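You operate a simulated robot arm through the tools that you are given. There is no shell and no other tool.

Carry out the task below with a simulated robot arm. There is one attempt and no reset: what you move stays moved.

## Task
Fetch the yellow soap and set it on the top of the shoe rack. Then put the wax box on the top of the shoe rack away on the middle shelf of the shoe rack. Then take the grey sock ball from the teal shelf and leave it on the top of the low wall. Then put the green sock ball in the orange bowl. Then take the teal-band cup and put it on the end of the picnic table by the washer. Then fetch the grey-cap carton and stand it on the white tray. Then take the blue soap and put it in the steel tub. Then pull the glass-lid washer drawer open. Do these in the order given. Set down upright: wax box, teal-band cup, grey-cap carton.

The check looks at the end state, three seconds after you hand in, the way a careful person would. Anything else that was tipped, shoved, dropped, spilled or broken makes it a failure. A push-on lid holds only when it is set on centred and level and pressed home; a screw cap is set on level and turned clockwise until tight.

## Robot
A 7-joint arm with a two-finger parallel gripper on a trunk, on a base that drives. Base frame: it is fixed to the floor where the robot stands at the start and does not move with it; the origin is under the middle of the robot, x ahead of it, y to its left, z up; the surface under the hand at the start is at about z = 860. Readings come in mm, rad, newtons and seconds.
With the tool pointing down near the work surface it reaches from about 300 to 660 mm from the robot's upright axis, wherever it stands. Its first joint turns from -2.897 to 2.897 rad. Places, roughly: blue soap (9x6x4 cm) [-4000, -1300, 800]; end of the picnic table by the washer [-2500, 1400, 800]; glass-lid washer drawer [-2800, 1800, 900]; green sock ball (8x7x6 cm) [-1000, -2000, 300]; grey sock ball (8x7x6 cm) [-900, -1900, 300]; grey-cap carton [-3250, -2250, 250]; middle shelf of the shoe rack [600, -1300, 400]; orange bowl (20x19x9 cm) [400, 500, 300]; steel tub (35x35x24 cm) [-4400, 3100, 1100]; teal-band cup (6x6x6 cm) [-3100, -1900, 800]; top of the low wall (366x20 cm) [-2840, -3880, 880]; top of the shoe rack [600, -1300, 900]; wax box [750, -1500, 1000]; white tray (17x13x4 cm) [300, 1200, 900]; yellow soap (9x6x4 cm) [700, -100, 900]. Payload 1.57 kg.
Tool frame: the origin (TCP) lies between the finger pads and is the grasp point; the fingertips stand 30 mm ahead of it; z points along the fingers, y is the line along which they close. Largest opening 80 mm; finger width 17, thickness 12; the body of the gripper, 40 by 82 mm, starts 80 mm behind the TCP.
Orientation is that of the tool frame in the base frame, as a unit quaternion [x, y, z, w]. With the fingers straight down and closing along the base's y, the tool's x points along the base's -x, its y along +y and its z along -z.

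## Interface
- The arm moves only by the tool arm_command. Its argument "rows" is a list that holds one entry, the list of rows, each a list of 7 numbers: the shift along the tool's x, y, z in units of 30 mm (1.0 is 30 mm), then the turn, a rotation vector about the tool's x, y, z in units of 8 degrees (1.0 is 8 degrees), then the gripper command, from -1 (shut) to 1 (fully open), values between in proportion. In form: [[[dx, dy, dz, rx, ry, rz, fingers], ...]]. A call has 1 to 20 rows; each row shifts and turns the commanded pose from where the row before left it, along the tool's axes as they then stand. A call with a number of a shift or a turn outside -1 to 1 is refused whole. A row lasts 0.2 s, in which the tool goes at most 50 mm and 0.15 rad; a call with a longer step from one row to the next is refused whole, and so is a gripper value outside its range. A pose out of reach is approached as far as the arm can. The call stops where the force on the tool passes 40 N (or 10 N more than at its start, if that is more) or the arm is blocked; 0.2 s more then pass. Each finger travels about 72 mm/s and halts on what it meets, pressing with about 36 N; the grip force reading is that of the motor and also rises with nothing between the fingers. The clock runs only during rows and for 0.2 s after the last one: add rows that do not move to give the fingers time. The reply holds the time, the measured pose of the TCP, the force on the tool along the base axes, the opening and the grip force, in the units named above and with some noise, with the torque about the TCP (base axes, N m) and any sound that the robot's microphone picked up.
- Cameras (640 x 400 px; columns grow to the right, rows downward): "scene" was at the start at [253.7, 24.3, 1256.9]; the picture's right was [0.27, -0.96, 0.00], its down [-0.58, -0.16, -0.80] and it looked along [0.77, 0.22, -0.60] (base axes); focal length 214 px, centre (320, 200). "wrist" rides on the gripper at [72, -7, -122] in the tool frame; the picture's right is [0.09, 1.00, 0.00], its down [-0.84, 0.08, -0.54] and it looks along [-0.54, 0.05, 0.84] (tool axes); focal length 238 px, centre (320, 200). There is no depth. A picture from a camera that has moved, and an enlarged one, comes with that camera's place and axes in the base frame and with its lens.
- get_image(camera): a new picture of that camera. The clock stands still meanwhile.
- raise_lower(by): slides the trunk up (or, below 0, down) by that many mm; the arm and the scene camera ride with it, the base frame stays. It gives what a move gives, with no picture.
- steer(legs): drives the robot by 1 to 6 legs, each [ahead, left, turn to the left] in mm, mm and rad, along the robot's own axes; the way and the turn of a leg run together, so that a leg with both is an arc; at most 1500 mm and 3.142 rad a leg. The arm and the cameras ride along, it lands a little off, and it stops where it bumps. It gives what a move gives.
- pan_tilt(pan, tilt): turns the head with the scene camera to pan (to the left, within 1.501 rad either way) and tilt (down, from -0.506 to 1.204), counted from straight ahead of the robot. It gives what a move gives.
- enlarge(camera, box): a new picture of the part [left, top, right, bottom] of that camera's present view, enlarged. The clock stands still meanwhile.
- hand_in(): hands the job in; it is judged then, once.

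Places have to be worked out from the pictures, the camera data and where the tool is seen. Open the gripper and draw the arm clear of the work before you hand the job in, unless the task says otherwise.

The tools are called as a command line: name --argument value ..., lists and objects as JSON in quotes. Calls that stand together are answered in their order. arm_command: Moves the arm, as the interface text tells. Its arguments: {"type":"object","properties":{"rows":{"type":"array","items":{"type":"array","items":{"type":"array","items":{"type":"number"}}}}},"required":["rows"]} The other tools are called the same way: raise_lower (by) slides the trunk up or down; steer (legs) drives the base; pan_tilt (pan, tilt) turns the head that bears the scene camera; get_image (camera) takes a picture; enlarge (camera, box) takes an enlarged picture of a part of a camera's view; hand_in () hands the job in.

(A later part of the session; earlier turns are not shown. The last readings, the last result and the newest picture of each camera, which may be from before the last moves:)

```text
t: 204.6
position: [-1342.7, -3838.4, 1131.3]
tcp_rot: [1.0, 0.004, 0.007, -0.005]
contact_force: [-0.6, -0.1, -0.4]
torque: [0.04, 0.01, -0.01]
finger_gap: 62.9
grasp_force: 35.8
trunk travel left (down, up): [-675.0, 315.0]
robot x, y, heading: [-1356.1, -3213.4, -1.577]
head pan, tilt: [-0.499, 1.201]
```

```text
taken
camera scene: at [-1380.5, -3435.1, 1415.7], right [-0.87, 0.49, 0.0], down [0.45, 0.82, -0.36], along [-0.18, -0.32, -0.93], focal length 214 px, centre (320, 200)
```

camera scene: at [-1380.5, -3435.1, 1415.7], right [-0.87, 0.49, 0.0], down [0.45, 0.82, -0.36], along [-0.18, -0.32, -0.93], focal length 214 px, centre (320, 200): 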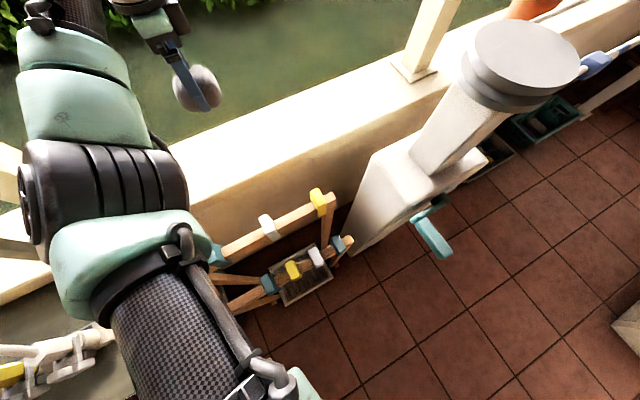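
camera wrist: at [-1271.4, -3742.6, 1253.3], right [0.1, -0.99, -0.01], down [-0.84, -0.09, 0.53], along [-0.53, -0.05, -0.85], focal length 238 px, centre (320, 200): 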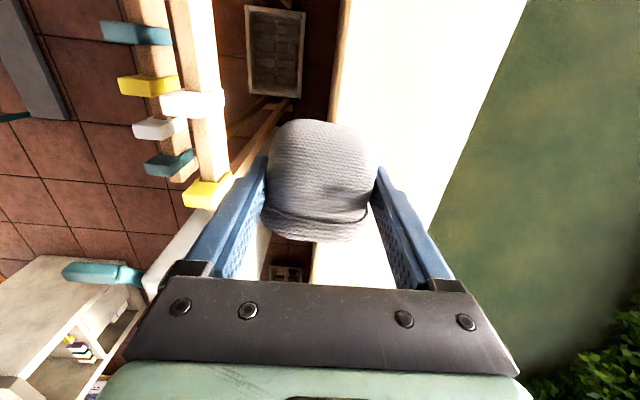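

No contact so far. One more short leg brings the ball over the middle of the wall; then I descend slowly.

steer --legs '[[32, 0, 0]]'

arm_command --rows '[[[0, 0, 0.2, 0, 0, 0, -1], [0, 0, 0.4, 0, 0, 0, -1], [0, 0, 0.5, 0, 0, 0, -1], [0, 0, 0.5, 0, 0, 0, -1], [0, 0, 0.5, 0, 0, 0, -1], [0, 0, 0.5, 0, 0, 0, -1], [0, 0, 0.5, 0, 0, 0, -1], [0, 0, 0.5, 0, 0, 0, -1], [0, 0, 0.5, 0, 0, 0, -1], [0, 0, 0.5, 0, 0, 0, -1], [0, 0, 0.3, 0, 0, 0, -1], [0, 0, 0, 0, 0, 0, -1]]]'

get_image --camera "wrist"

get_image --camera "scene"

```text
t: 205.5
position: [-1342.0, -3869.9, 1132.2]
tcp_rot: [1.0, 0.004, 0.007, -0.005]
contact_force: [-0.3, 0.8, -1.4]
torque: [0.0, 0.03, -0.01]
finger_gap: 62.9
grasp_force: 35.8
trunk travel left (down, up): [-675.0, 315.0]
robot x, y, heading: [-1349.0, -3245.3, -1.575]
head pan, tilt: [-0.499, 1.201]
```

```text
t: 208.1
position: [-1340.0, -3867.7, 985.3]
tcp_rot: [1.0, 0.003, 0.007, -0.005]
contact_force: [0.2, -0.6, -0.6]
torque: [0.01, -0.02, -0.01]
finger_gap: 62.9
grasp_force: 36.1
trunk travel left (down, up): [-675.0, 315.0]
robot x, y, heading: [-1350.0, -3244.9, -1.581]
head pan, tilt: [-0.499, 1.201]
```

```text
taken
camera wrist: at [-1270.8, -3861.2, 1107.1], right [0.1, -0.99, -0.01], down [-0.84, -0.09, 0.53], along [-0.53, -0.05, -0.85], focal length 238 px, centre (320, 200)
```

wrist: 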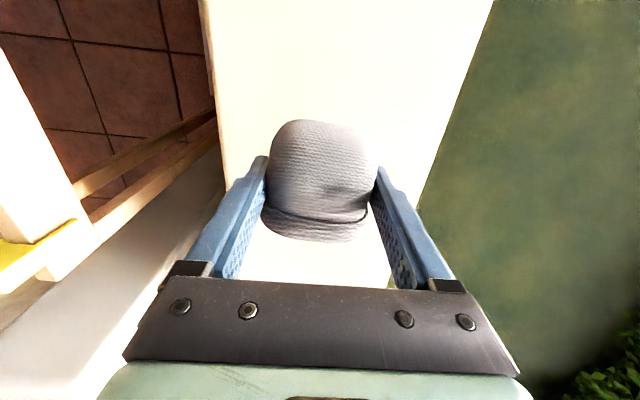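

```text
taken
camera scene: at [-1380.5, -3464.9, 1416.0], right [-0.87, 0.48, 0.0], down [0.45, 0.82, -0.36], along [-0.18, -0.32, -0.93], focal length 214 px, centre (320, 200)
```

scene: 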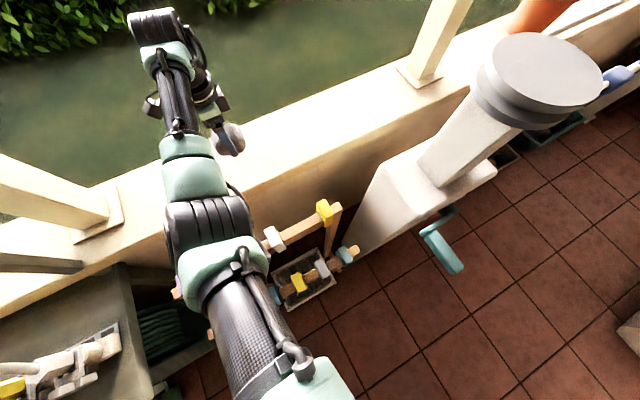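

The ball hangs over the wall and the elbow is well above the pegs. I continue down to near the wall top.

arm_command --rows '[[[0, 0, 0.3, 0, 0, 0, -1], [0, 0, 0.4, 0, 0, 0, -1], [0, 0, 0.4, 0, 0, 0, -1], [0, 0, 0.4, 0, 0, 0, -1], [0, 0, 0.2, 0, 0, 0, -1], [0, 0, 0.1, 0, 0, 0, -1], [0, 0, 0.1, 0, 0, 0, -1], [0, 0, 0, 0, 0, 0, -1]]]'

```text
t: 209.9
position: [-1339.4, -3867.2, 926.9]
tcp_rot: [1.0, 0.003, 0.007, -0.004]
contact_force: [0.0, -0.5, 0.0]
torque: [0.02, -0.02, 0.03]
finger_gap: 63.1
grasp_force: 35.6
trunk travel left (down, up): [-675.0, 315.0]
robot x, y, heading: [-1350.8, -3249.0, -1.577]
head pan, tilt: [-0.499, 1.201]
```

No contact yet at z≈927; I go down in 2 mm steps.

arm_command --rows '[[[0, 0, 0.07, 0, 0, 0, -1], [0, 0, 0.07, 0, 0, 0, -1], [0, 0, 0.07, 0, 0, 0, -1], [0, 0, 0.07, 0, 0, 0, -1], [0, 0, 0, 0, 0, 0, -1]]]'

```text
t: 211.1
position: [-1337.6, -3867.2, 918.6]
tcp_rot: [1.0, 0.005, 0.008, -0.005]
contact_force: [1.3, -0.4, 1.2]
torque: [-0.06, 0.01, -0.01]
finger_gap: 62.8
grasp_force: 36.7
trunk travel left (down, up): [-675.0, 315.0]
robot x, y, heading: [-1354.9, -3249.3, -1.58]
head pan, tilt: [-0.499, 1.201]
```

A light contact shows. I go 2 mm more, then open and rise.

arm_command --rows '[[[0, 0, 0.07, 0, 0, 0, -1], [0, 0, 0, 0, 0, 0, -1]]]'

```text
t: 211.7
position: [-1337.4, -3866.9, 918.6]
tcp_rot: [1.0, 0.004, 0.006, -0.002]
contact_force: [0.6, 2.3, 10.5]
torque: [-0.19, 0.23, -0.01]
finger_gap: 62.8
grasp_force: 36.3
trunk travel left (down, up): [-675.0, 315.0]
robot x, y, heading: [-1350.4, -3249.3, -1.574]
head pan, tilt: [-0.499, 1.201]
```

Contact is clear (10 N). I open the fingers, wait, and rise.

arm_command --rows '[[[0, 0, -0.03, 0, 0, 0, -1], [0, 0, 0, 0, 0, 0, 0.9], [0, 0, 0, 0, 0, 0, 1], [0, 0, 0, 0, 0, 0, 1], [0, 0, -0.2, 0, 0, 0, 1], [0, 0, -0.4, 0, 0, 0, 1], [0, 0, -0.6, 0, 0, 0, 1], [0, 0, -0.8, 0, 0, 0, 1], [0, 0, -0.8, 0, 0, 0, 1], [0, 0, -0.8, 0, 0, 0, 1], [0, 0, -0.8, 0, 0, 0, 1], [0, 0, -0.8, 0, 0, 0, 1], [0, 0, -0.8, 0, 0, 0, 1], [0, 0, 0, 0, 0, 0, 1]]]'

get_image --camera "wrist"

get_image --camera "scene"

```text
t: 214.7
position: [-1341.8, -3869.7, 1098.6]
tcp_rot: [1.0, 0.005, 0.007, -0.004]
contact_force: [0.0, -0.1, 0.1]
torque: [-0.01, 0.02, 0.01]
finger_gap: 79.9
grasp_force: 0.1
trunk travel left (down, up): [-675.0, 315.0]
robot x, y, heading: [-1351.0, -3249.8, -1.579]
head pan, tilt: [-0.499, 1.201]
```

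```text
taken
camera wrist: at [-1272.2, -3863.5, 1221.7], right [0.1, -0.99, -0.01], down [-0.84, -0.09, 0.53], along [-0.53, -0.05, -0.85], focal length 238 px, centre (320, 200)
```

wrist: 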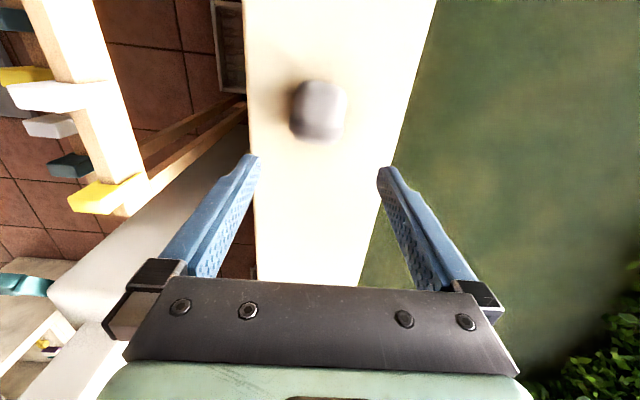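

```text
taken
camera scene: at [-1380.8, -3465.1, 1415.9], right [-0.87, 0.48, 0.0], down [0.45, 0.82, -0.36], along [-0.18, -0.32, -0.93], focal length 214 px, centre (320, 200)
```

scene: 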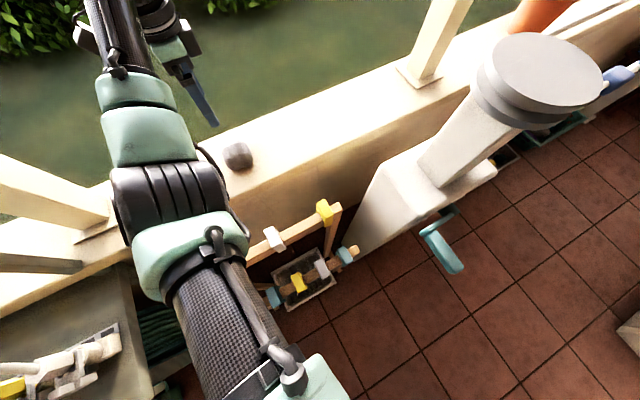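

The grey ball rests on the wall top. Next the green ball: I draw the arm in, back out and return to the east side of the teal rack.

arm_command --rows '[[[0, -0.9, 0, 0, 0, 0, 1], [0, -0.9, 0, 0, 0, 0, 1], [0, -0.9, 0, 0, 0, 0, 1], [0, -0.9, 0, 0, 0, 0, 1], [0, -0.4, 0, 0, 0, 0, 1], [0, 0, 0, 0, 0, 0, 1]]]'

steer --legs '[[-370, 0, 0], [0, 1230, 0], [-900, 0, 0]]'

steer --legs '[[0, 0, -1.56]]'

pan_tilt --pan 0.0 --tilt 0.6

get_image --camera "scene"

```text
t: 216.1
position: [-1341.0, -3750.1, 1098.9]
tcp_rot: [1.0, 0.005, 0.007, -0.005]
contact_force: [0.7, 0.1, -0.3]
torque: [0.0, 0.02, 0.0]
finger_gap: 79.9
grasp_force: 0.0
trunk travel left (down, up): [-675.0, 315.0]
robot x, y, heading: [-1351.3, -3245.5, -1.575]
head pan, tilt: [-0.499, 1.201]
```

```text
t: 228.6
position: [-118.3, -2461.3, 1100.4]
tcp_rot: [1.0, 0.022, 0.008, -0.005]
contact_force: [0.1, 0.0, 0.9]
torque: [-0.02, -0.01, 0.02]
finger_gap: 79.9
grasp_force: 0.1
trunk travel left (down, up): [-675.0, 315.0]
robot x, y, heading: [-148.3, -1957.6, -1.545]
head pan, tilt: [-0.499, 1.201]
```

```text
t: 232.7
position: [-646.2, -2018.2, 1100.6]
tcp_rot: [0.742, -0.67, 0.008, 0.001]
contact_force: [0.4, -0.5, -0.2]
torque: [0.02, 0.0, -0.02]
finger_gap: 80.0
grasp_force: 0.0
trunk travel left (down, up): [-675.0, 315.0]
robot x, y, heading: [-147.8, -1962.1, -3.052]
head pan, tilt: [-0.499, 1.201]
```

```text
t: 233.7
position: [-647.4, -2017.2, 1099.3]
tcp_rot: [0.743, -0.669, 0.008, 0.001]
contact_force: [-0.1, -0.4, 0.1]
torque: [-0.02, -0.02, -0.02]
finger_gap: 79.9
grasp_force: 0.1
trunk travel left (down, up): [-675.0, 315.0]
robot x, y, heading: [-147.4, -1961.1, -3.055]
head pan, tilt: [0.0, 0.6]
```

```text
taken
camera scene: at [-404.6, -1981.6, 1460.5], right [-0.09, 1.0, 0.0], down [0.56, 0.05, -0.82], along [-0.82, -0.07, -0.57], focal length 214 px, centre (320, 200)
```

scene: 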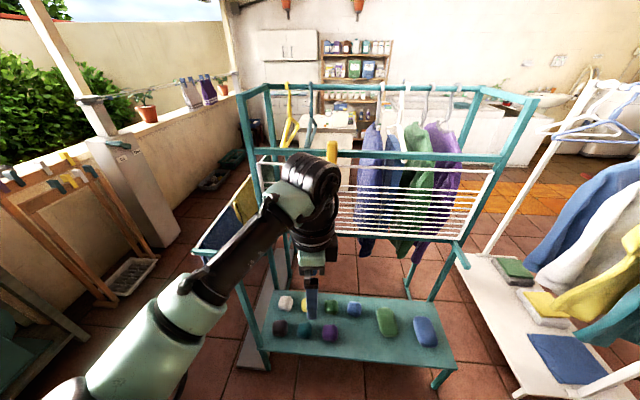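

The rack and balls are as before. I place the robot at about [-480, -1700] facing the green ball diagonally, so that the elbow keeps clear of the post, and turn the hand back to close along x.

steer --legs '[[308, -290, 0], [0, 0, 0.362]]'

arm_command --rows '[[[0, 0, 0, 0, 0, 0.8, 1], [0, 0, 0, 0, 0, 0.8, 1], [0, 0, 0, 0, 0, 0.8, 1], [0, 0, 0, 0, 0, 0.8, 1], [0, 0, 0, 0, 0, 0, 1]]]'

get_image --camera "scene"

get_image --camera "wrist"

```text
t: 237.4
position: [-924.6, -1920.2, 1100.2]
tcp_rot: [0.849, -0.528, 0.008, 0.0]
contact_force: [0.5, 0.1, 0.8]
torque: [0.0, -0.01, 0.01]
finger_gap: 80.1
grasp_force: 0.0
trunk travel left (down, up): [-675.0, 315.0]
robot x, y, heading: [-476.7, -1692.4, -2.702]
head pan, tilt: [0.0, 0.6]
```

```text
t: 238.6
position: [-925.3, -1920.6, 1100.4]
tcp_rot: [0.71, -0.704, 0.008, -0.002]
contact_force: [-0.3, 0.4, -1.4]
torque: [-0.04, -0.02, -0.03]
finger_gap: 80.2
grasp_force: 0.1
trunk travel left (down, up): [-675.0, 315.0]
robot x, y, heading: [-478.8, -1692.0, -2.699]
head pan, tilt: [0.0, 0.6]
```

```text
taken
camera scene: at [-711.0, -1802.3, 1460.6], right [-0.43, 0.9, 0.0], down [0.51, 0.24, -0.83], along [-0.75, -0.35, -0.56], focal length 214 px, centre (320, 200)
```

scene: 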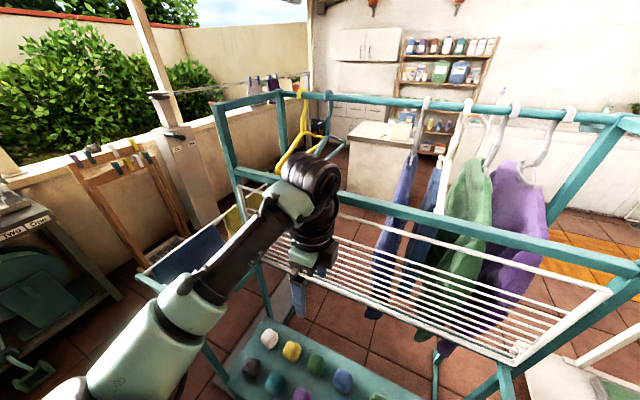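

```text
taken
camera wrist: at [-920.5, -1991.6, 1221.6], right [-0.99, -0.1, -0.01], down [-0.09, 0.84, 0.53], along [-0.04, 0.53, -0.85], focal length 238 px, centre (320, 200)
```

wrist: 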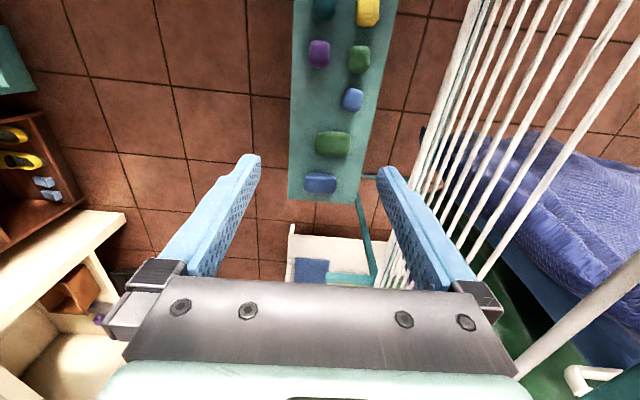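

The wire grid starts at x≈−1125, so the column over the green ball (x≈−1031) is free. I lower the trunk with the tool still at x≈−925.

raise_lower --by -400

get_image --camera "scene"

raise_lower --by -200

get_image --camera "scene"

get_image --camera "wrist"

```text
t: 242.4
position: [-924.9, -1920.9, 700.4]
tcp_rot: [0.711, -0.704, 0.007, -0.002]
contact_force: [0.0, -0.3, 0.9]
torque: [0.02, -0.02, -0.02]
finger_gap: 80.1
grasp_force: 0.0
trunk travel left (down, up): [-275.0, 715.0]
robot x, y, heading: [-477.9, -1691.2, -2.701]
head pan, tilt: [0.0, 0.6]
```

```text
taken
camera scene: at [-711.0, -1802.3, 1060.6], right [-0.43, 0.9, 0.0], down [0.51, 0.24, -0.83], along [-0.75, -0.35, -0.56], focal length 214 px, centre (320, 200)
```

scene: 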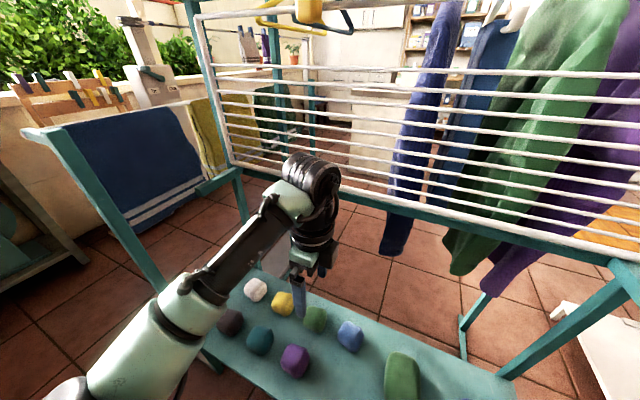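

```text
t: 244.6
position: [-924.2, -1920.9, 499.6]
tcp_rot: [0.71, -0.704, 0.008, -0.002]
contact_force: [0.1, -0.2, -0.1]
torque: [0.01, 0.0, 0.0]
finger_gap: 80.2
grasp_force: 0.1
trunk travel left (down, up): [-75.0, 915.0]
robot x, y, heading: [-476.8, -1693.0, -2.702]
head pan, tilt: [0.0, 0.6]
```

```text
taken
camera scene: at [-711.0, -1802.3, 860.6], right [-0.43, 0.9, 0.0], down [0.51, 0.24, -0.83], along [-0.75, -0.35, -0.56], focal length 214 px, centre (320, 200)
```

scene: 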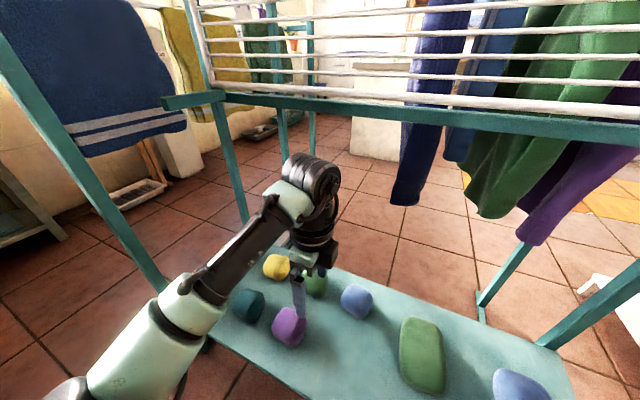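

```text
taken
camera wrist: at [-920.3, -1991.6, 621.6], right [-0.99, -0.1, -0.01], down [-0.09, 0.84, 0.53], along [-0.04, 0.53, -0.85], focal length 238 px, centre (320, 200)
```

wrist: 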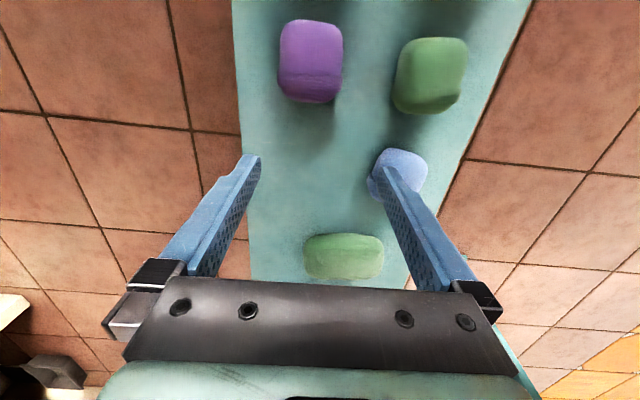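

The green ball is centred at about [-1036, -1978]. I move over it at this height.

arm_command --rows '[[[0.38, 0.75, 0, 0, 0, 0, 1], [0.38, 0.75, 0, 0, 0, 0, 1], [0.38, 0.75, 0, 0, 0, 0, 1], [0.38, 0.75, 0, 0, 0, 0, 1], [0.38, 0.75, 0, 0, 0, 0, 1], [0, 0, 0, 0, 0, 0, 1]]]'

get_image --camera "wrist"

get_image --camera "scene"

```text
t: 246.0
position: [-1038.4, -1976.1, 503.0]
tcp_rot: [0.712, -0.703, 0.009, -0.002]
contact_force: [-1.1, 0.6, -0.2]
torque: [0.01, -0.03, 0.0]
finger_gap: 80.2
grasp_force: 0.1
trunk travel left (down, up): [-75.0, 915.0]
robot x, y, heading: [-476.7, -1691.6, -2.703]
head pan, tilt: [0.0, 0.6]
```

```text
taken
camera wrist: at [-1033.8, -2048.1, 622.8], right [-0.99, -0.1, -0.01], down [-0.09, 0.84, 0.53], along [-0.04, 0.53, -0.85], focal length 238 px, centre (320, 200)
```

wrist: 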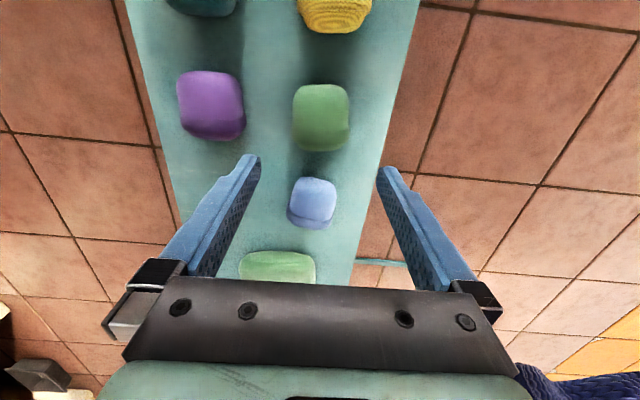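

```text
taken
camera scene: at [-711.0, -1802.3, 860.6], right [-0.43, 0.9, 0.0], down [0.51, 0.24, -0.83], along [-0.75, -0.35, -0.56], focal length 214 px, centre (320, 200)
```

scene: 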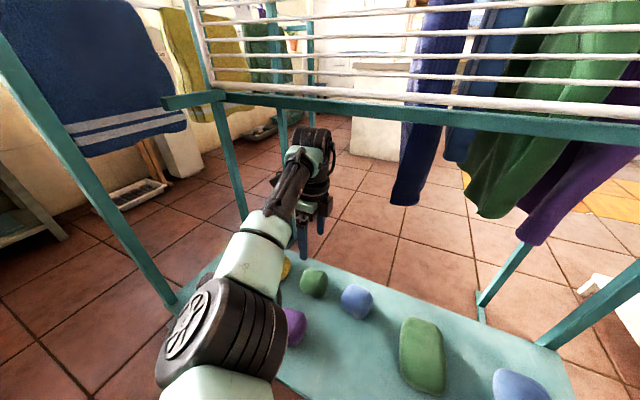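

Nearly centred. I correct 3 mm and descend to z≈395, then check the elbow.

arm_command --rows '[[[0.1, -0.07, 0.6, 0, 0, 0, 1], [0, 0, 0.75, 0, 0, 0, 1], [0, 0, 0.75, 0, 0, 0, 1], [0, 0, 0.75, 0, 0, 0, 1], [0, 0, 0.75, 0, 0, 0, 1], [0, 0, 0, 0, 0, 0, 1]]]'

get_image --camera "scene"

get_image --camera "wrist"

```text
t: 247.4
position: [-1033.9, -1983.6, 393.8]
tcp_rot: [0.71, -0.704, 0.008, -0.002]
contact_force: [0.3, 0.2, 0.5]
torque: [-0.02, -0.02, -0.02]
finger_gap: 80.0
grasp_force: 0.1
trunk travel left (down, up): [-75.0, 915.0]
robot x, y, heading: [-477.7, -1696.5, -2.701]
head pan, tilt: [0.0, 0.6]
```

```text
taken
camera scene: at [-711.0, -1802.3, 860.6], right [-0.43, 0.9, 0.0], down [0.51, 0.24, -0.83], along [-0.75, -0.35, -0.56], focal length 214 px, centre (320, 200)
```

scene: 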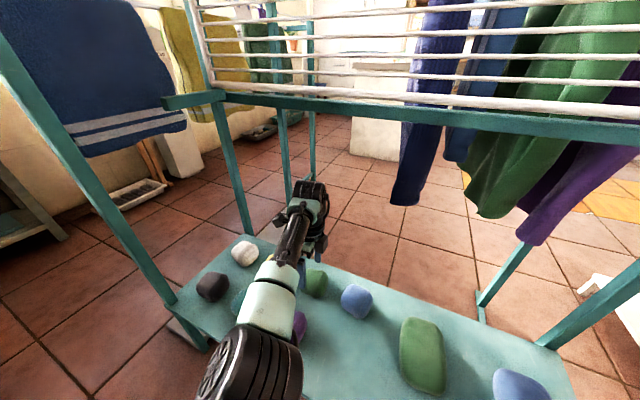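

```text
taken
camera wrist: at [-1029.2, -2055.1, 514.9], right [-0.99, -0.1, -0.01], down [-0.09, 0.84, 0.53], along [-0.04, 0.53, -0.85], focal length 238 px, centre (320, 200)
```

wrist: 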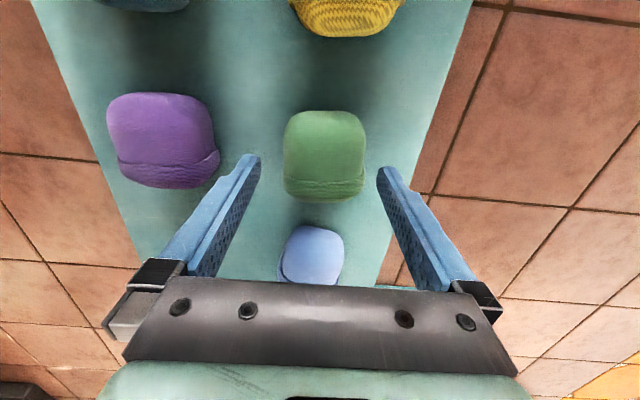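

Small corrections, then down to z≈338 and close.

arm_command --rows '[[[-0.2, 0.1, 0.4, 0, 0, 0, 1], [0, 0, 0.5, 0, 0, 0, 1], [0, 0, 0.5, 0, 0, 0, 1], [0, 0, 0.3, 0, 0, 0, 1], [0, 0, 0.15, 0, 0, 0, 1], [0, 0, 0, 0, 0, 0, 1], [0, 0, 0, 0, 0, 0, -1], [0, 0, 0, 0, 0, 0, -1], [0, 0, 0, 0, 0, 0, -1], [0, 0, 0, 0, 0, 0, -1]]]'

get_image --camera "wrist"

get_image --camera "scene"

```text
t: 249.6
position: [-1036.4, -1977.0, 335.3]
tcp_rot: [0.711, -0.704, 0.008, -0.002]
contact_force: [0.7, -0.6, 1.0]
torque: [-0.01, 0.02, 0.04]
finger_gap: 64.5
grasp_force: 36.2
trunk travel left (down, up): [-75.0, 915.0]
robot x, y, heading: [-475.0, -1692.6, -2.702]
head pan, tilt: [0.0, 0.6]
```

```text
taken
camera wrist: at [-1031.1, -2048.8, 456.9], right [-0.99, -0.1, -0.01], down [-0.09, 0.84, 0.53], along [-0.04, 0.53, -0.85], focal length 238 px, centre (320, 200)
```

wrist: 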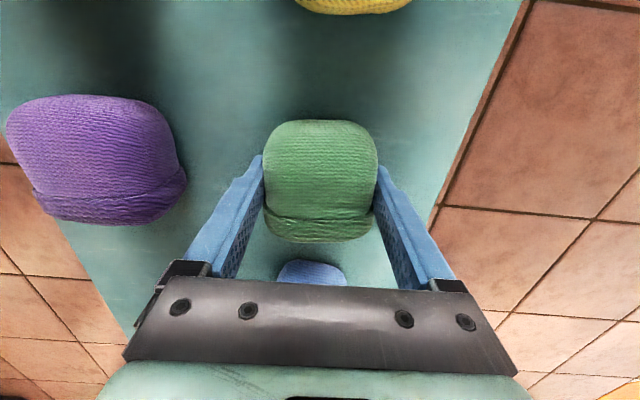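

```text
taken
camera scene: at [-711.0, -1802.3, 860.6], right [-0.43, 0.9, 0.0], down [0.51, 0.24, -0.83], along [-0.75, -0.35, -0.56], focal length 214 px, centre (320, 200)
```

scene: 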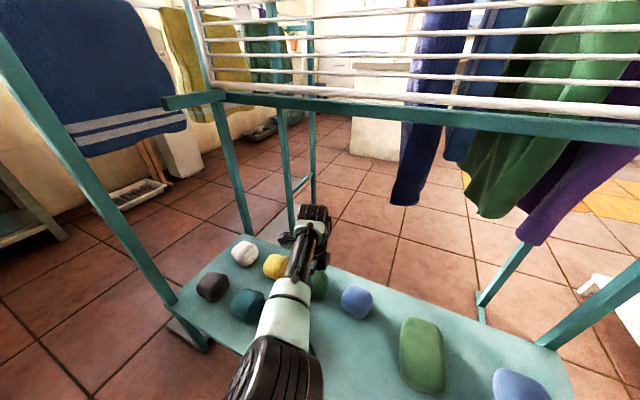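

Gripped (64.5 mm). I lift slowly and draw the ball back toward the robot.

arm_command --rows '[[[0, 0, -0.1, 0, 0, 0, -1], [0, 0, -0.2, 0, 0, 0, -1], [0, 0, -0.3, 0, 0, 0, -1], [0, 0, -0.4, 0, 0, 0, -1], [0, 0, -0.5, 0, 0, 0, -1], [0, 0, -0.5, 0, 0, 0, -1], [0, 0, -0.5, 0, 0, 0, -1], [0, 0, -0.5, 0, 0, 0, -1], [0, 0, -0.5, 0, 0, 0, -1], [0, 0, -0.5, 0, 0, 0, -1], [0, 0, -0.5, 0, 0, 0, -1], [0, 0, -0.4, 0, 0, 0, -1], [-0.2, -0.4, -0.2, 0, 0, 0, -1], [-0.25, -0.5, 0, 0, 0, 0, -1], [-0.25, -0.5, 0, 0, 0, 0, -1], [-0.25, -0.5, 0, 0, 0, 0, -1], [-0.25, -0.5, 0, 0, 0, 0, -1], [-0.2, -0.4, 0, 0, 0, 0, -1], [0, 0, 0, 0, 0, 0, -1]]]'

raise_lower --by 300

get_image --camera "wrist"

```text
t: 253.6
position: [-951.4, -1933.6, 487.7]
tcp_rot: [0.711, -0.703, 0.009, -0.001]
contact_force: [-0.3, 0.2, -0.8]
torque: [0.0, 0.02, 0.03]
finger_gap: 64.3
grasp_force: 35.8
trunk travel left (down, up): [-75.0, 915.0]
robot x, y, heading: [-477.3, -1689.2, -2.7]
head pan, tilt: [0.0, 0.6]
```

```text
t: 256.6
position: [-951.8, -1933.2, 786.9]
tcp_rot: [0.711, -0.703, 0.008, -0.002]
contact_force: [-0.1, 0.4, -1.2]
torque: [0.03, 0.02, 0.02]
finger_gap: 64.6
grasp_force: 36.2
trunk travel left (down, up): [-375.0, 615.0]
robot x, y, heading: [-479.7, -1692.1, -2.695]
head pan, tilt: [0.0, 0.6]
```

```text
taken
camera wrist: at [-947.0, -2004.3, 909.0], right [-0.99, -0.1, -0.01], down [-0.09, 0.84, 0.53], along [-0.04, 0.53, -0.85], focal length 238 px, centre (320, 200)
```

wrist: 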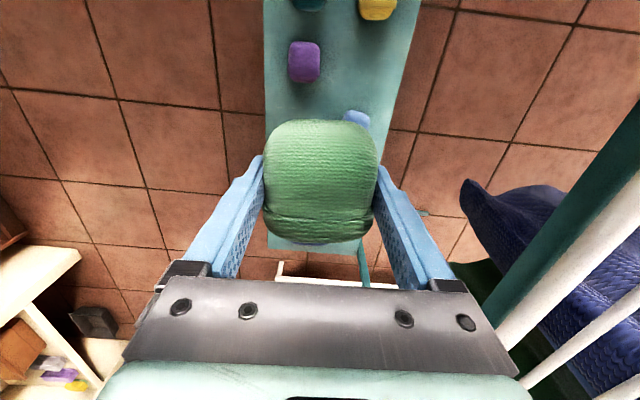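

The green ball is held. I back away from the rack, turn through −x toward +y, and then look along the aisle before driving to the bowl.

steer --legs '[[-440, 0, 0], [0, 0, -2.01]]'

pan_tilt --pan -0.35 --tilt 0.5

get_image --camera "scene"

```text
t: 264.1
position: [-97.1, -977.9, 787.7]
tcp_rot: [0.223, 0.975, -0.006, -0.006]
contact_force: [0.2, 0.2, -0.4]
torque: [0.01, 0.01, 0.0]
finger_gap: 64.1
grasp_force: 35.6
trunk travel left (down, up): [-375.0, 615.0]
robot x, y, heading: [-95.2, -1510.4, 1.552]
head pan, tilt: [0.0, 0.6]
```

```text
t: 264.9
position: [-96.7, -978.0, 786.8]
tcp_rot: [0.223, 0.975, -0.006, -0.005]
contact_force: [0.2, -0.4, 0.3]
torque: [0.0, 0.01, 0.0]
finger_gap: 64.1
grasp_force: 35.8
trunk travel left (down, up): [-375.0, 615.0]
robot x, y, heading: [-93.0, -1514.4, 1.552]
head pan, tilt: [-0.351, 0.499]
```

```text
taken
camera scene: at [-56.2, -1254.6, 1169.6], right [0.93, -0.36, 0.0], down [-0.17, -0.45, -0.88], along [0.32, 0.82, -0.48], focal length 214 px, centre (320, 200)
```

scene: 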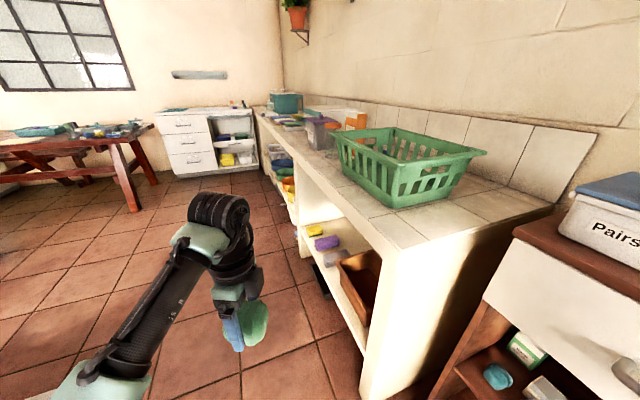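

The aisle along the counter is clear and coloured bowls stand on the lower shelf. I drive up the aisle and off to the left, then turn to face the bowl.

steer --legs '[[1480, 0, 0.019], [510, 330, 0], [0, 0, -1.571]]'

pan_tilt --pan 0.0 --tilt 0.6

get_image --camera "scene"

```text
t: 279.2
position: [111.6, 490.9, 786.9]
tcp_rot: [0.848, 0.529, 0.001, -0.008]
contact_force: [-0.6, -0.9, -1.3]
torque: [-0.01, -0.01, -0.01]
finger_gap: 63.7
grasp_force: 35.9
trunk travel left (down, up): [-375.0, 615.0]
robot x, y, heading: [-422.3, 487.9, -0.028]
head pan, tilt: [-0.351, 0.499]
```

```text
t: 280.1
position: [110.6, 491.7, 787.2]
tcp_rot: [0.849, 0.529, 0.0, -0.008]
contact_force: [-0.1, 0.4, -0.3]
torque: [0.01, -0.01, 0.02]
finger_gap: 64.1
grasp_force: 36.0
trunk travel left (down, up): [-375.0, 615.0]
robot x, y, heading: [-424.1, 494.1, -0.026]
head pan, tilt: [0.0, 0.6]
```

```text
taken
camera scene: at [-163.4, 483.9, 1160.6], right [-0.02, -1.0, 0.0], down [-0.56, 0.01, -0.83], along [0.82, -0.02, -0.56], focal length 214 px, centre (320, 200)
```

scene: 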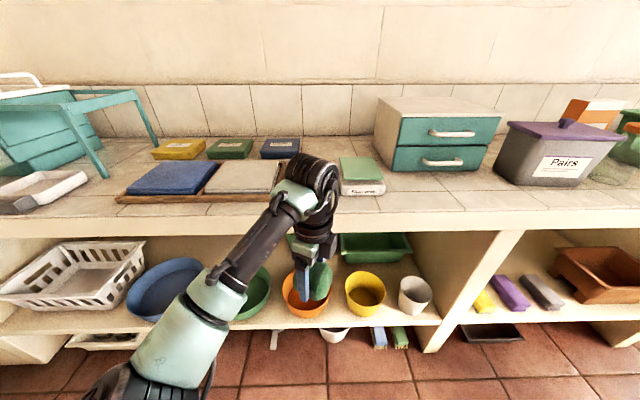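

The orange bowl stands on the lower shelf at about [385, 545]. I back off a little, turn the hand to yaw 0, and pitch it 45° forward to reach under the counter.

steer --legs '[[-100, 0, 0.026]]'

arm_command --rows '[[[0, 0, 0, 0, 0, -0.9, -1], [0, 0, 0, 0, 0, -0.91, -1], [0, 0, 0, 0, 0, -0.91, -1], [0, 0, 0, 0, 0, -0.91, -1], [0, 0, 0, 0, 0, -0.91, -1], [0, 0, 0, 0, 0, -0.91, -1], [0, 0, 0, 0, 0, -0.91, -1], [0, 0, 0, 0, 0, -0.91, -1], [0, 0, 0, 0, 0, -0.91, -1], [0, 0, 0, 0, 0, -0.91, -1], [0, 0, 0, 0, 0, -0.91, -1], [0, 0, 0, 0, 0, -0.91, -1], [0, 0, 0, 0, 0, -0.91, -1], [0, 0, 0, 0, 0, -0.91, -1], [0, 0, 0, 0, 0, -0.91, -1], [0, 0, 0, 0, 0, -0.91, -1], [0, 0, 0, 0, 0, 0, -1]]]'

```text
t: 281.2
position: [11.1, 505.2, 787.8]
tcp_rot: [0.842, 0.539, 0.001, -0.008]
contact_force: [-0.6, 0.0, -0.3]
torque: [-0.01, 0.03, 0.01]
finger_gap: 63.7
grasp_force: 35.6
trunk travel left (down, up): [-375.0, 615.0]
robot x, y, heading: [-522.0, 490.9, -0.0]
head pan, tilt: [0.0, 0.6]
```

```text
t: 284.8
position: [10.1, 504.2, 786.5]
tcp_rot: [-0.015, 1.0, 0.007, -0.004]
contact_force: [-0.5, 0.6, -0.7]
torque: [0.03, 0.0, 0.0]
finger_gap: 63.9
grasp_force: 36.1
trunk travel left (down, up): [-375.0, 615.0]
robot x, y, heading: [-523.3, 489.8, 0.005]
head pan, tilt: [0.0, 0.6]
```

Yaw is 0 now. I pitch the tool forward and lower the trunk to look at the bowl.

arm_command --rows '[[[0, 0, 0, 0, -0.6, 0, -1], [0, 0, 0, 0, -0.84, 0, -1], [0, 0, 0, 0, -0.84, 0, -1], [0, 0, 0, 0, -0.84, 0, -1], [0, 0, 0, 0, -0.84, 0, -1], [0, 0, 0, 0, -0.84, 0, -1], [0, 0, 0, 0, -0.84, 0, -1], [0, 0, 0, 0, 0, 0, -1]]]'

raise_lower --by -350

get_image --camera "scene"

get_image --camera "wrist"

```text
t: 286.6
position: [9.4, 504.1, 787.2]
tcp_rot: [-0.009, 0.925, 0.012, 0.381]
contact_force: [0.2, 0.4, -0.3]
torque: [-0.03, 0.0, 0.02]
finger_gap: 64.0
grasp_force: 35.9
trunk travel left (down, up): [-375.0, 615.0]
robot x, y, heading: [-520.1, 493.4, 0.002]
head pan, tilt: [0.0, 0.6]
```

```text
t: 290.1
position: [10.2, 504.1, 437.6]
tcp_rot: [-0.01, 0.925, 0.013, 0.379]
contact_force: [0.0, 0.6, -0.4]
torque: [-0.05, 0.01, 0.01]
finger_gap: 64.1
grasp_force: 35.5
trunk travel left (down, up): [-25.0, 965.0]
robot x, y, heading: [-522.9, 491.4, -0.004]
head pan, tilt: [0.0, 0.6]
```

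```text
taken
camera scene: at [-263.6, 491.1, 810.6], right [0.0, -1.0, 0.0], down [-0.56, 0.0, -0.83], along [0.83, 0.0, -0.56], focal length 214 px, centre (320, 200)
```

scene: 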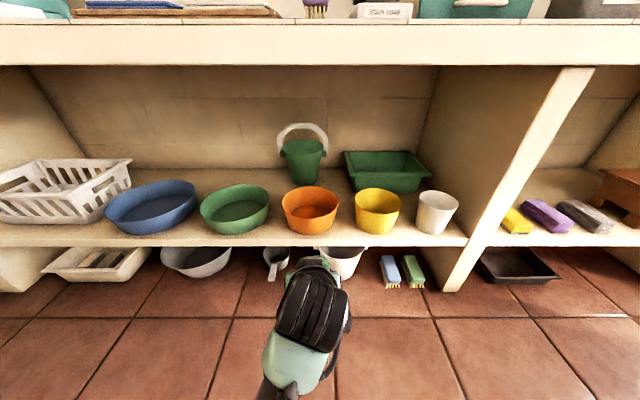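

```text
taken
camera wrist: at [-127.4, 493.1, 472.3], right [-0.09, 0.99, -0.05], down [0.21, 0.07, 0.97], along [0.97, 0.08, -0.22], focal length 238 px, centre (320, 200)
```

wrist: 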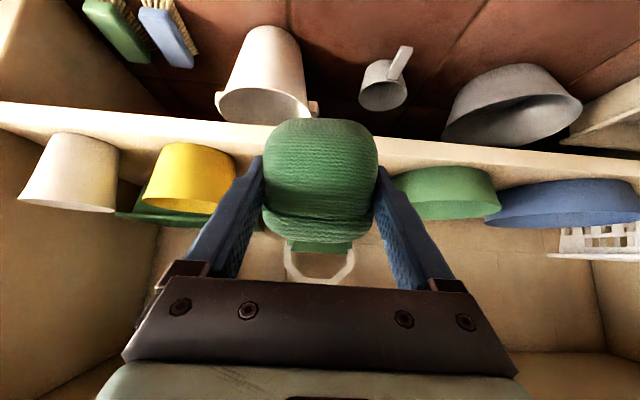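

I zoom in on the orange bowl and the shelf edge to measure them.

enlarge --camera "scene" --box '[240, 150, 400, 270]'

```text
3.33 times, centred on (320, 210) of scene
camera zoom: at [-263.6, 491.1, 810.6], right [0.0, -1.0, 0.0], down [-0.56, 0.0, -0.83], along [0.83, 0.0, -0.56], focal length 715 px, centre (320, 167)
```

zoom: 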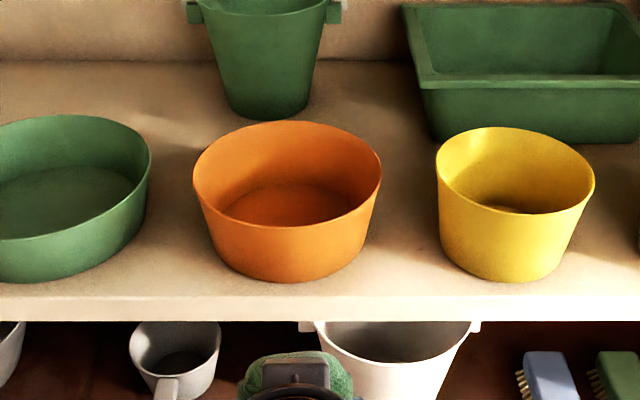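

The bowl is centred at about [358, 525], rim z≈390, floor ≈305, with room above. A steeper tool is better here, so I turn it to about 12° from vertical, align in y, and drive in partway.

arm_command --rows '[[[0, 0, 0, 0, 0.6, 0, -1], [0, 0, 0, 0, 0.82, 0, -1], [0, 0, 0, 0, 0.82, 0, -1], [0, 0, 0, 0, 0.82, 0, -1], [0, 0, 0, 0, 0.82, 0, -1], [0, 0, 0, 0, 0.2, 0, -1], [0, 0, 0, 0, 0, 0, -1]]]'

raise_lower --by 35

steer --legs '[[180, 21, 0]]'

get_image --camera "scene"

get_image --camera "wrist"

```text
t: 291.6
position: [9.9, 504.6, 436.6]
tcp_rot: [-0.013, 0.995, 0.009, 0.103]
contact_force: [-0.9, -0.6, 0.0]
torque: [0.01, 0.01, 0.0]
finger_gap: 63.9
grasp_force: 36.3
trunk travel left (down, up): [-25.0, 965.0]
robot x, y, heading: [-520.2, 490.5, -0.005]
head pan, tilt: [0.0, 0.6]
```

```text
t: 292.4
position: [9.4, 504.2, 471.4]
tcp_rot: [-0.013, 0.994, 0.009, 0.104]
contact_force: [0.0, 0.5, -1.1]
torque: [0.03, -0.03, 0.01]
finger_gap: 63.7
grasp_force: 36.3
trunk travel left (down, up): [-60.0, 930.0]
robot x, y, heading: [-522.8, 492.5, 0.003]
head pan, tilt: [0.0, 0.6]
```

```text
t: 293.9
position: [184.2, 524.2, 471.3]
tcp_rot: [-0.012, 0.994, 0.01, 0.104]
contact_force: [-1.1, -0.3, -0.4]
torque: [0.04, 0.01, 0.0]
finger_gap: 63.9
grasp_force: 36.8
trunk travel left (down, up): [-60.0, 930.0]
robot x, y, heading: [-348.4, 511.5, 0.001]
head pan, tilt: [0.0, 0.6]
```

```text
taken
camera scene: at [-89.7, 511.2, 845.6], right [0.0, -1.0, 0.0], down [-0.56, 0.0, -0.83], along [0.83, 0.0, -0.56], focal length 214 px, centre (320, 200)
```

scene: 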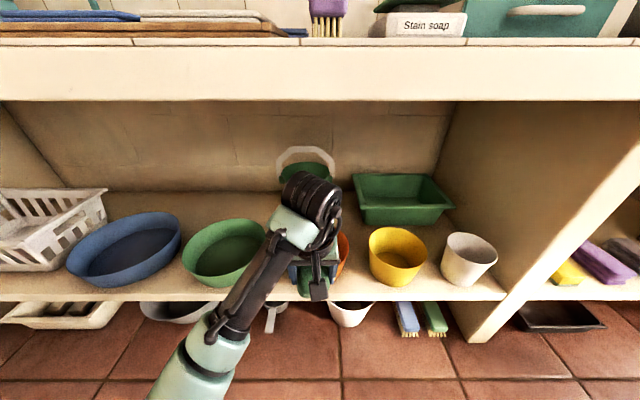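

```text
taken
camera wrist: at [87.5, 513.2, 574.6], right [-0.12, 0.99, 0.0], down [0.7, 0.09, 0.71], along [0.7, 0.08, -0.71], focal length 238 px, centre (320, 200)
```

wrist: 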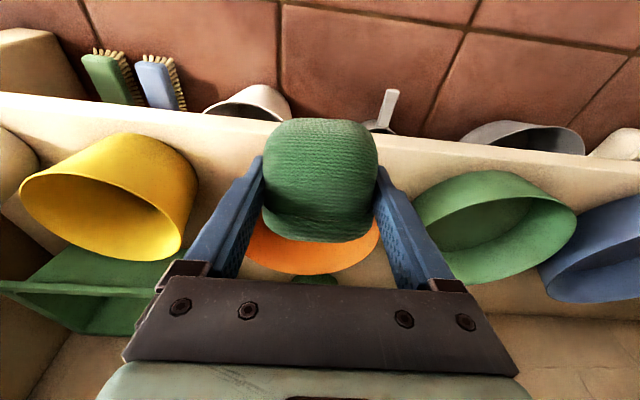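

Everything clears; I drive in another 180 mm to bring the ball over the bowl.

steer --legs '[[180, 2, 0]]'

get_image --camera "scene"

get_image --camera "wrist"

```text
t: 295.4
position: [362.0, 528.4, 471.7]
tcp_rot: [-0.015, 0.994, 0.009, 0.104]
contact_force: [0.7, -0.3, 0.1]
torque: [0.0, -0.02, 0.04]
finger_gap: 64.0
grasp_force: 35.8
trunk travel left (down, up): [-60.0, 930.0]
robot x, y, heading: [-170.6, 510.9, -0.001]
head pan, tilt: [0.0, 0.6]
```

```text
taken
camera scene: at [89.2, 513.8, 845.6], right [0.0, -1.0, 0.0], down [-0.56, 0.0, -0.83], along [0.83, 0.0, -0.56], focal length 214 px, centre (320, 200)
```

scene: 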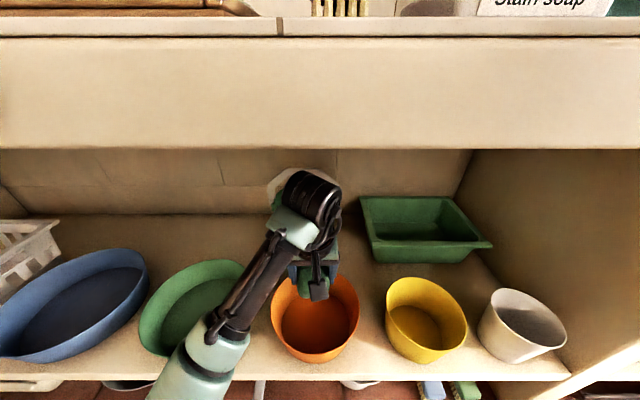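

```text
taken
camera wrist: at [266.5, 516.3, 574.6], right [-0.12, 0.99, 0.0], down [0.7, 0.09, 0.71], along [0.7, 0.08, -0.71], focal length 238 px, centre (320, 200)
```

wrist: 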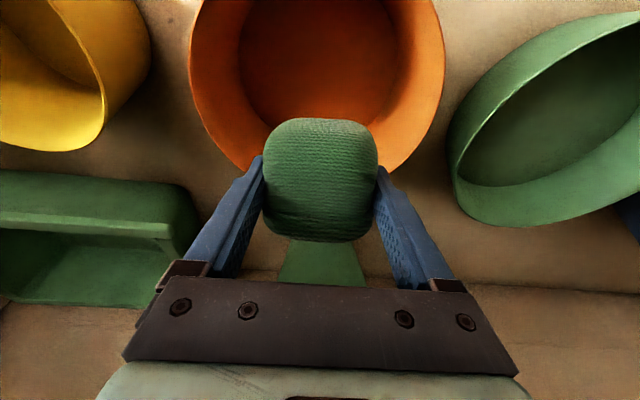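

The bowl centre [355, 525] agrees in both views; the tool is over it at [362, 528]. I lower the ball into the bowl.

arm_command --rows '[[[0.05, 0, 0.25, 0, 0, 0, -1], [0.1, 0, 0.48, 0, 0, 0, -1], [0.1, 0, 0.48, 0, 0, 0, -1], [0.1, 0, 0.48, 0, 0, 0, -1], [0.1, 0, 0.48, 0, 0, 0, -1], [0.1, 0, 0.48, 0, 0, 0, -1], [0.1, 0, 0.48, 0, 0, 0, -1], [0.06, 0, 0.3, 0, 0, 0, -1], [0, 0, 0, 0, 0, 0, -1]]]'

get_image --camera "wrist"

get_image --camera "scene"

```text
t: 297.4
position: [363.5, 528.5, 366.1]
tcp_rot: [-0.014, 0.995, 0.009, 0.103]
contact_force: [-0.1, -0.4, 0.2]
torque: [0.01, 0.02, 0.02]
finger_gap: 63.6
grasp_force: 36.4
trunk travel left (down, up): [-60.0, 930.0]
robot x, y, heading: [-168.9, 511.3, -0.0]
head pan, tilt: [0.0, 0.6]
```

```text
taken
camera wrist: at [267.4, 517.5, 469.4], right [-0.12, 0.99, 0.0], down [0.7, 0.09, 0.71], along [0.7, 0.08, -0.71], focal length 238 px, centre (320, 200)
```

wrist: 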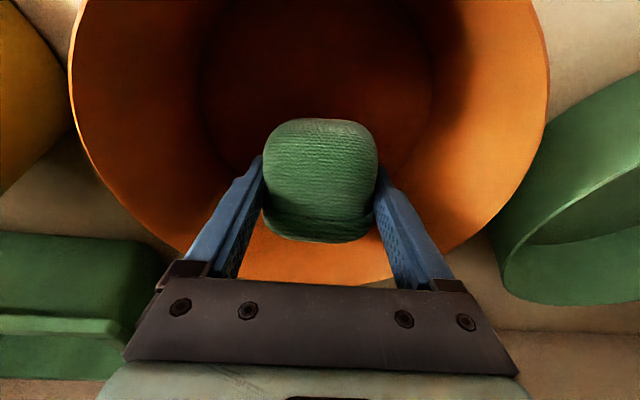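

```text
taken
camera scene: at [89.3, 513.8, 845.6], right [0.0, -1.0, 0.0], down [-0.56, 0.0, -0.83], along [0.83, 0.0, -0.56], focal length 214 px, centre (320, 200)
```

scene: 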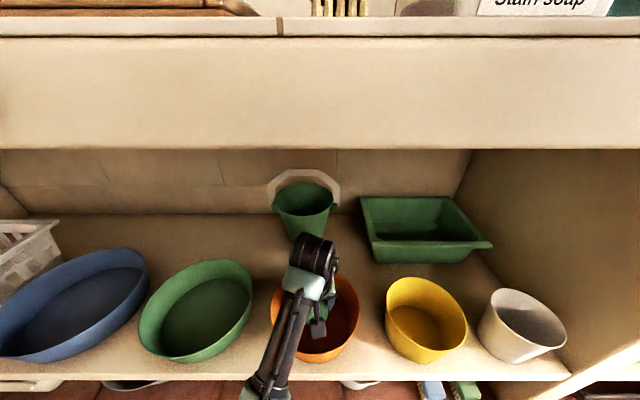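

The ball is inside the bowl. I go 15 mm lower and open the fingers, then rise.

arm_command --rows '[[[0.04, 0, 0.2, 0, 0, 0, -1], [0.04, 0, 0.2, 0, 0, 0, -1], [0.01, 0, 0.06, 0, 0, 0, -1], [0, 0, 0, 0, 0, 0, -1]]]'

```text
t: 298.4
position: [364.6, 529.3, 352.7]
tcp_rot: [-0.014, 0.994, 0.009, 0.105]
contact_force: [0.0, -0.2, -0.9]
torque: [-0.01, -0.01, 0.0]
finger_gap: 63.7
grasp_force: 36.4
trunk travel left (down, up): [-60.0, 930.0]
robot x, y, heading: [-172.3, 511.0, 0.001]
head pan, tilt: [0.0, 0.6]
```

No contact yet; I lower 6 mm more and then release.

arm_command --rows '[[[0.02, 0, 0.1, 0, 0, 0, -1], [0.02, 0, 0.1, 0, 0, 0, -1], [0, 0, 0, 0, 0, 0, 0.7], [0, 0, 0, 0, 0, 0, 0.9], [0, 0, 0, 0, 0, 0, 0.9], [-0.04, 0, -0.2, 0, 0, 0, 0.9], [-0.08, 0, -0.4, 0, 0, 0, 0.9], [-0.1, 0, -0.5, 0, 0, 0, 0.9], [-0.1, 0, -0.5, 0, 0, 0, 0.9], [-0.1, 0, -0.5, 0, 0, 0, 0.9], [-0.1, 0, -0.5, 0, 0, 0, 0.9], [-0.1, 0, -0.5, 0, 0, 0, 0.9], [-0.1, 0, -0.5, 0, 0, 0, 0.9], [-0.1, 0, -0.5, 0, 0, 0, 0.9], [0, 0, 0, 0, 0, 0, 1]]]'

get_image --camera "wrist"

get_image --camera "scene"

```text
t: 301.6
position: [361.4, 525.4, 473.4]
tcp_rot: [-0.014, 0.994, 0.008, 0.105]
contact_force: [0.2, 0.7, 0.7]
torque: [-0.01, -0.02, 0.0]
finger_gap: 80.1
grasp_force: 0.1
trunk travel left (down, up): [-60.0, 930.0]
robot x, y, heading: [-166.2, 515.2, 0.002]
head pan, tilt: [0.0, 0.6]
```

```text
taken
camera wrist: at [265.7, 514.9, 576.8], right [-0.12, 0.99, 0.0], down [0.7, 0.09, 0.71], along [0.7, 0.08, -0.71], focal length 238 px, centre (320, 200)
```

wrist: 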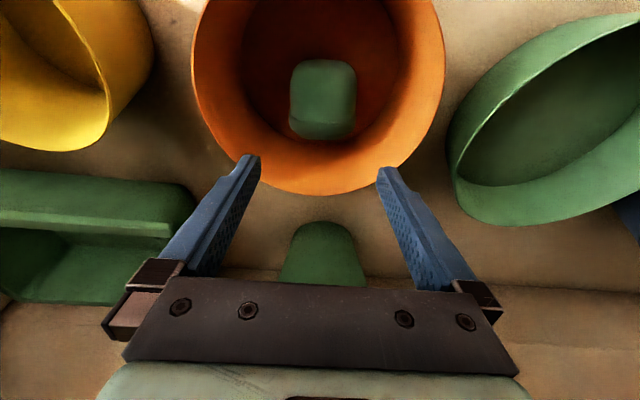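

```text
taken
camera scene: at [89.2, 513.8, 845.6], right [0.0, -1.0, 0.0], down [-0.56, 0.0, -0.83], along [0.83, 0.0, -0.56], focal length 214 px, centre (320, 200)
```

scene: 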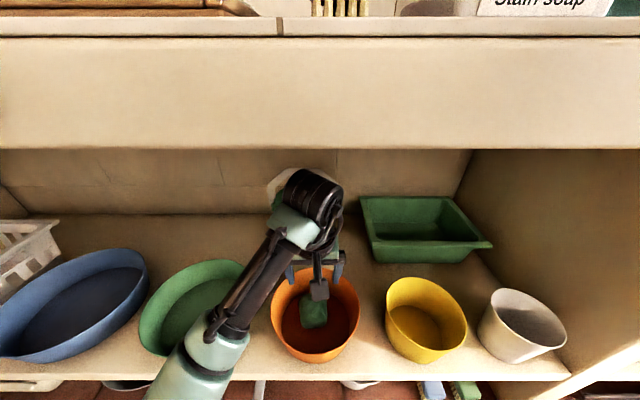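

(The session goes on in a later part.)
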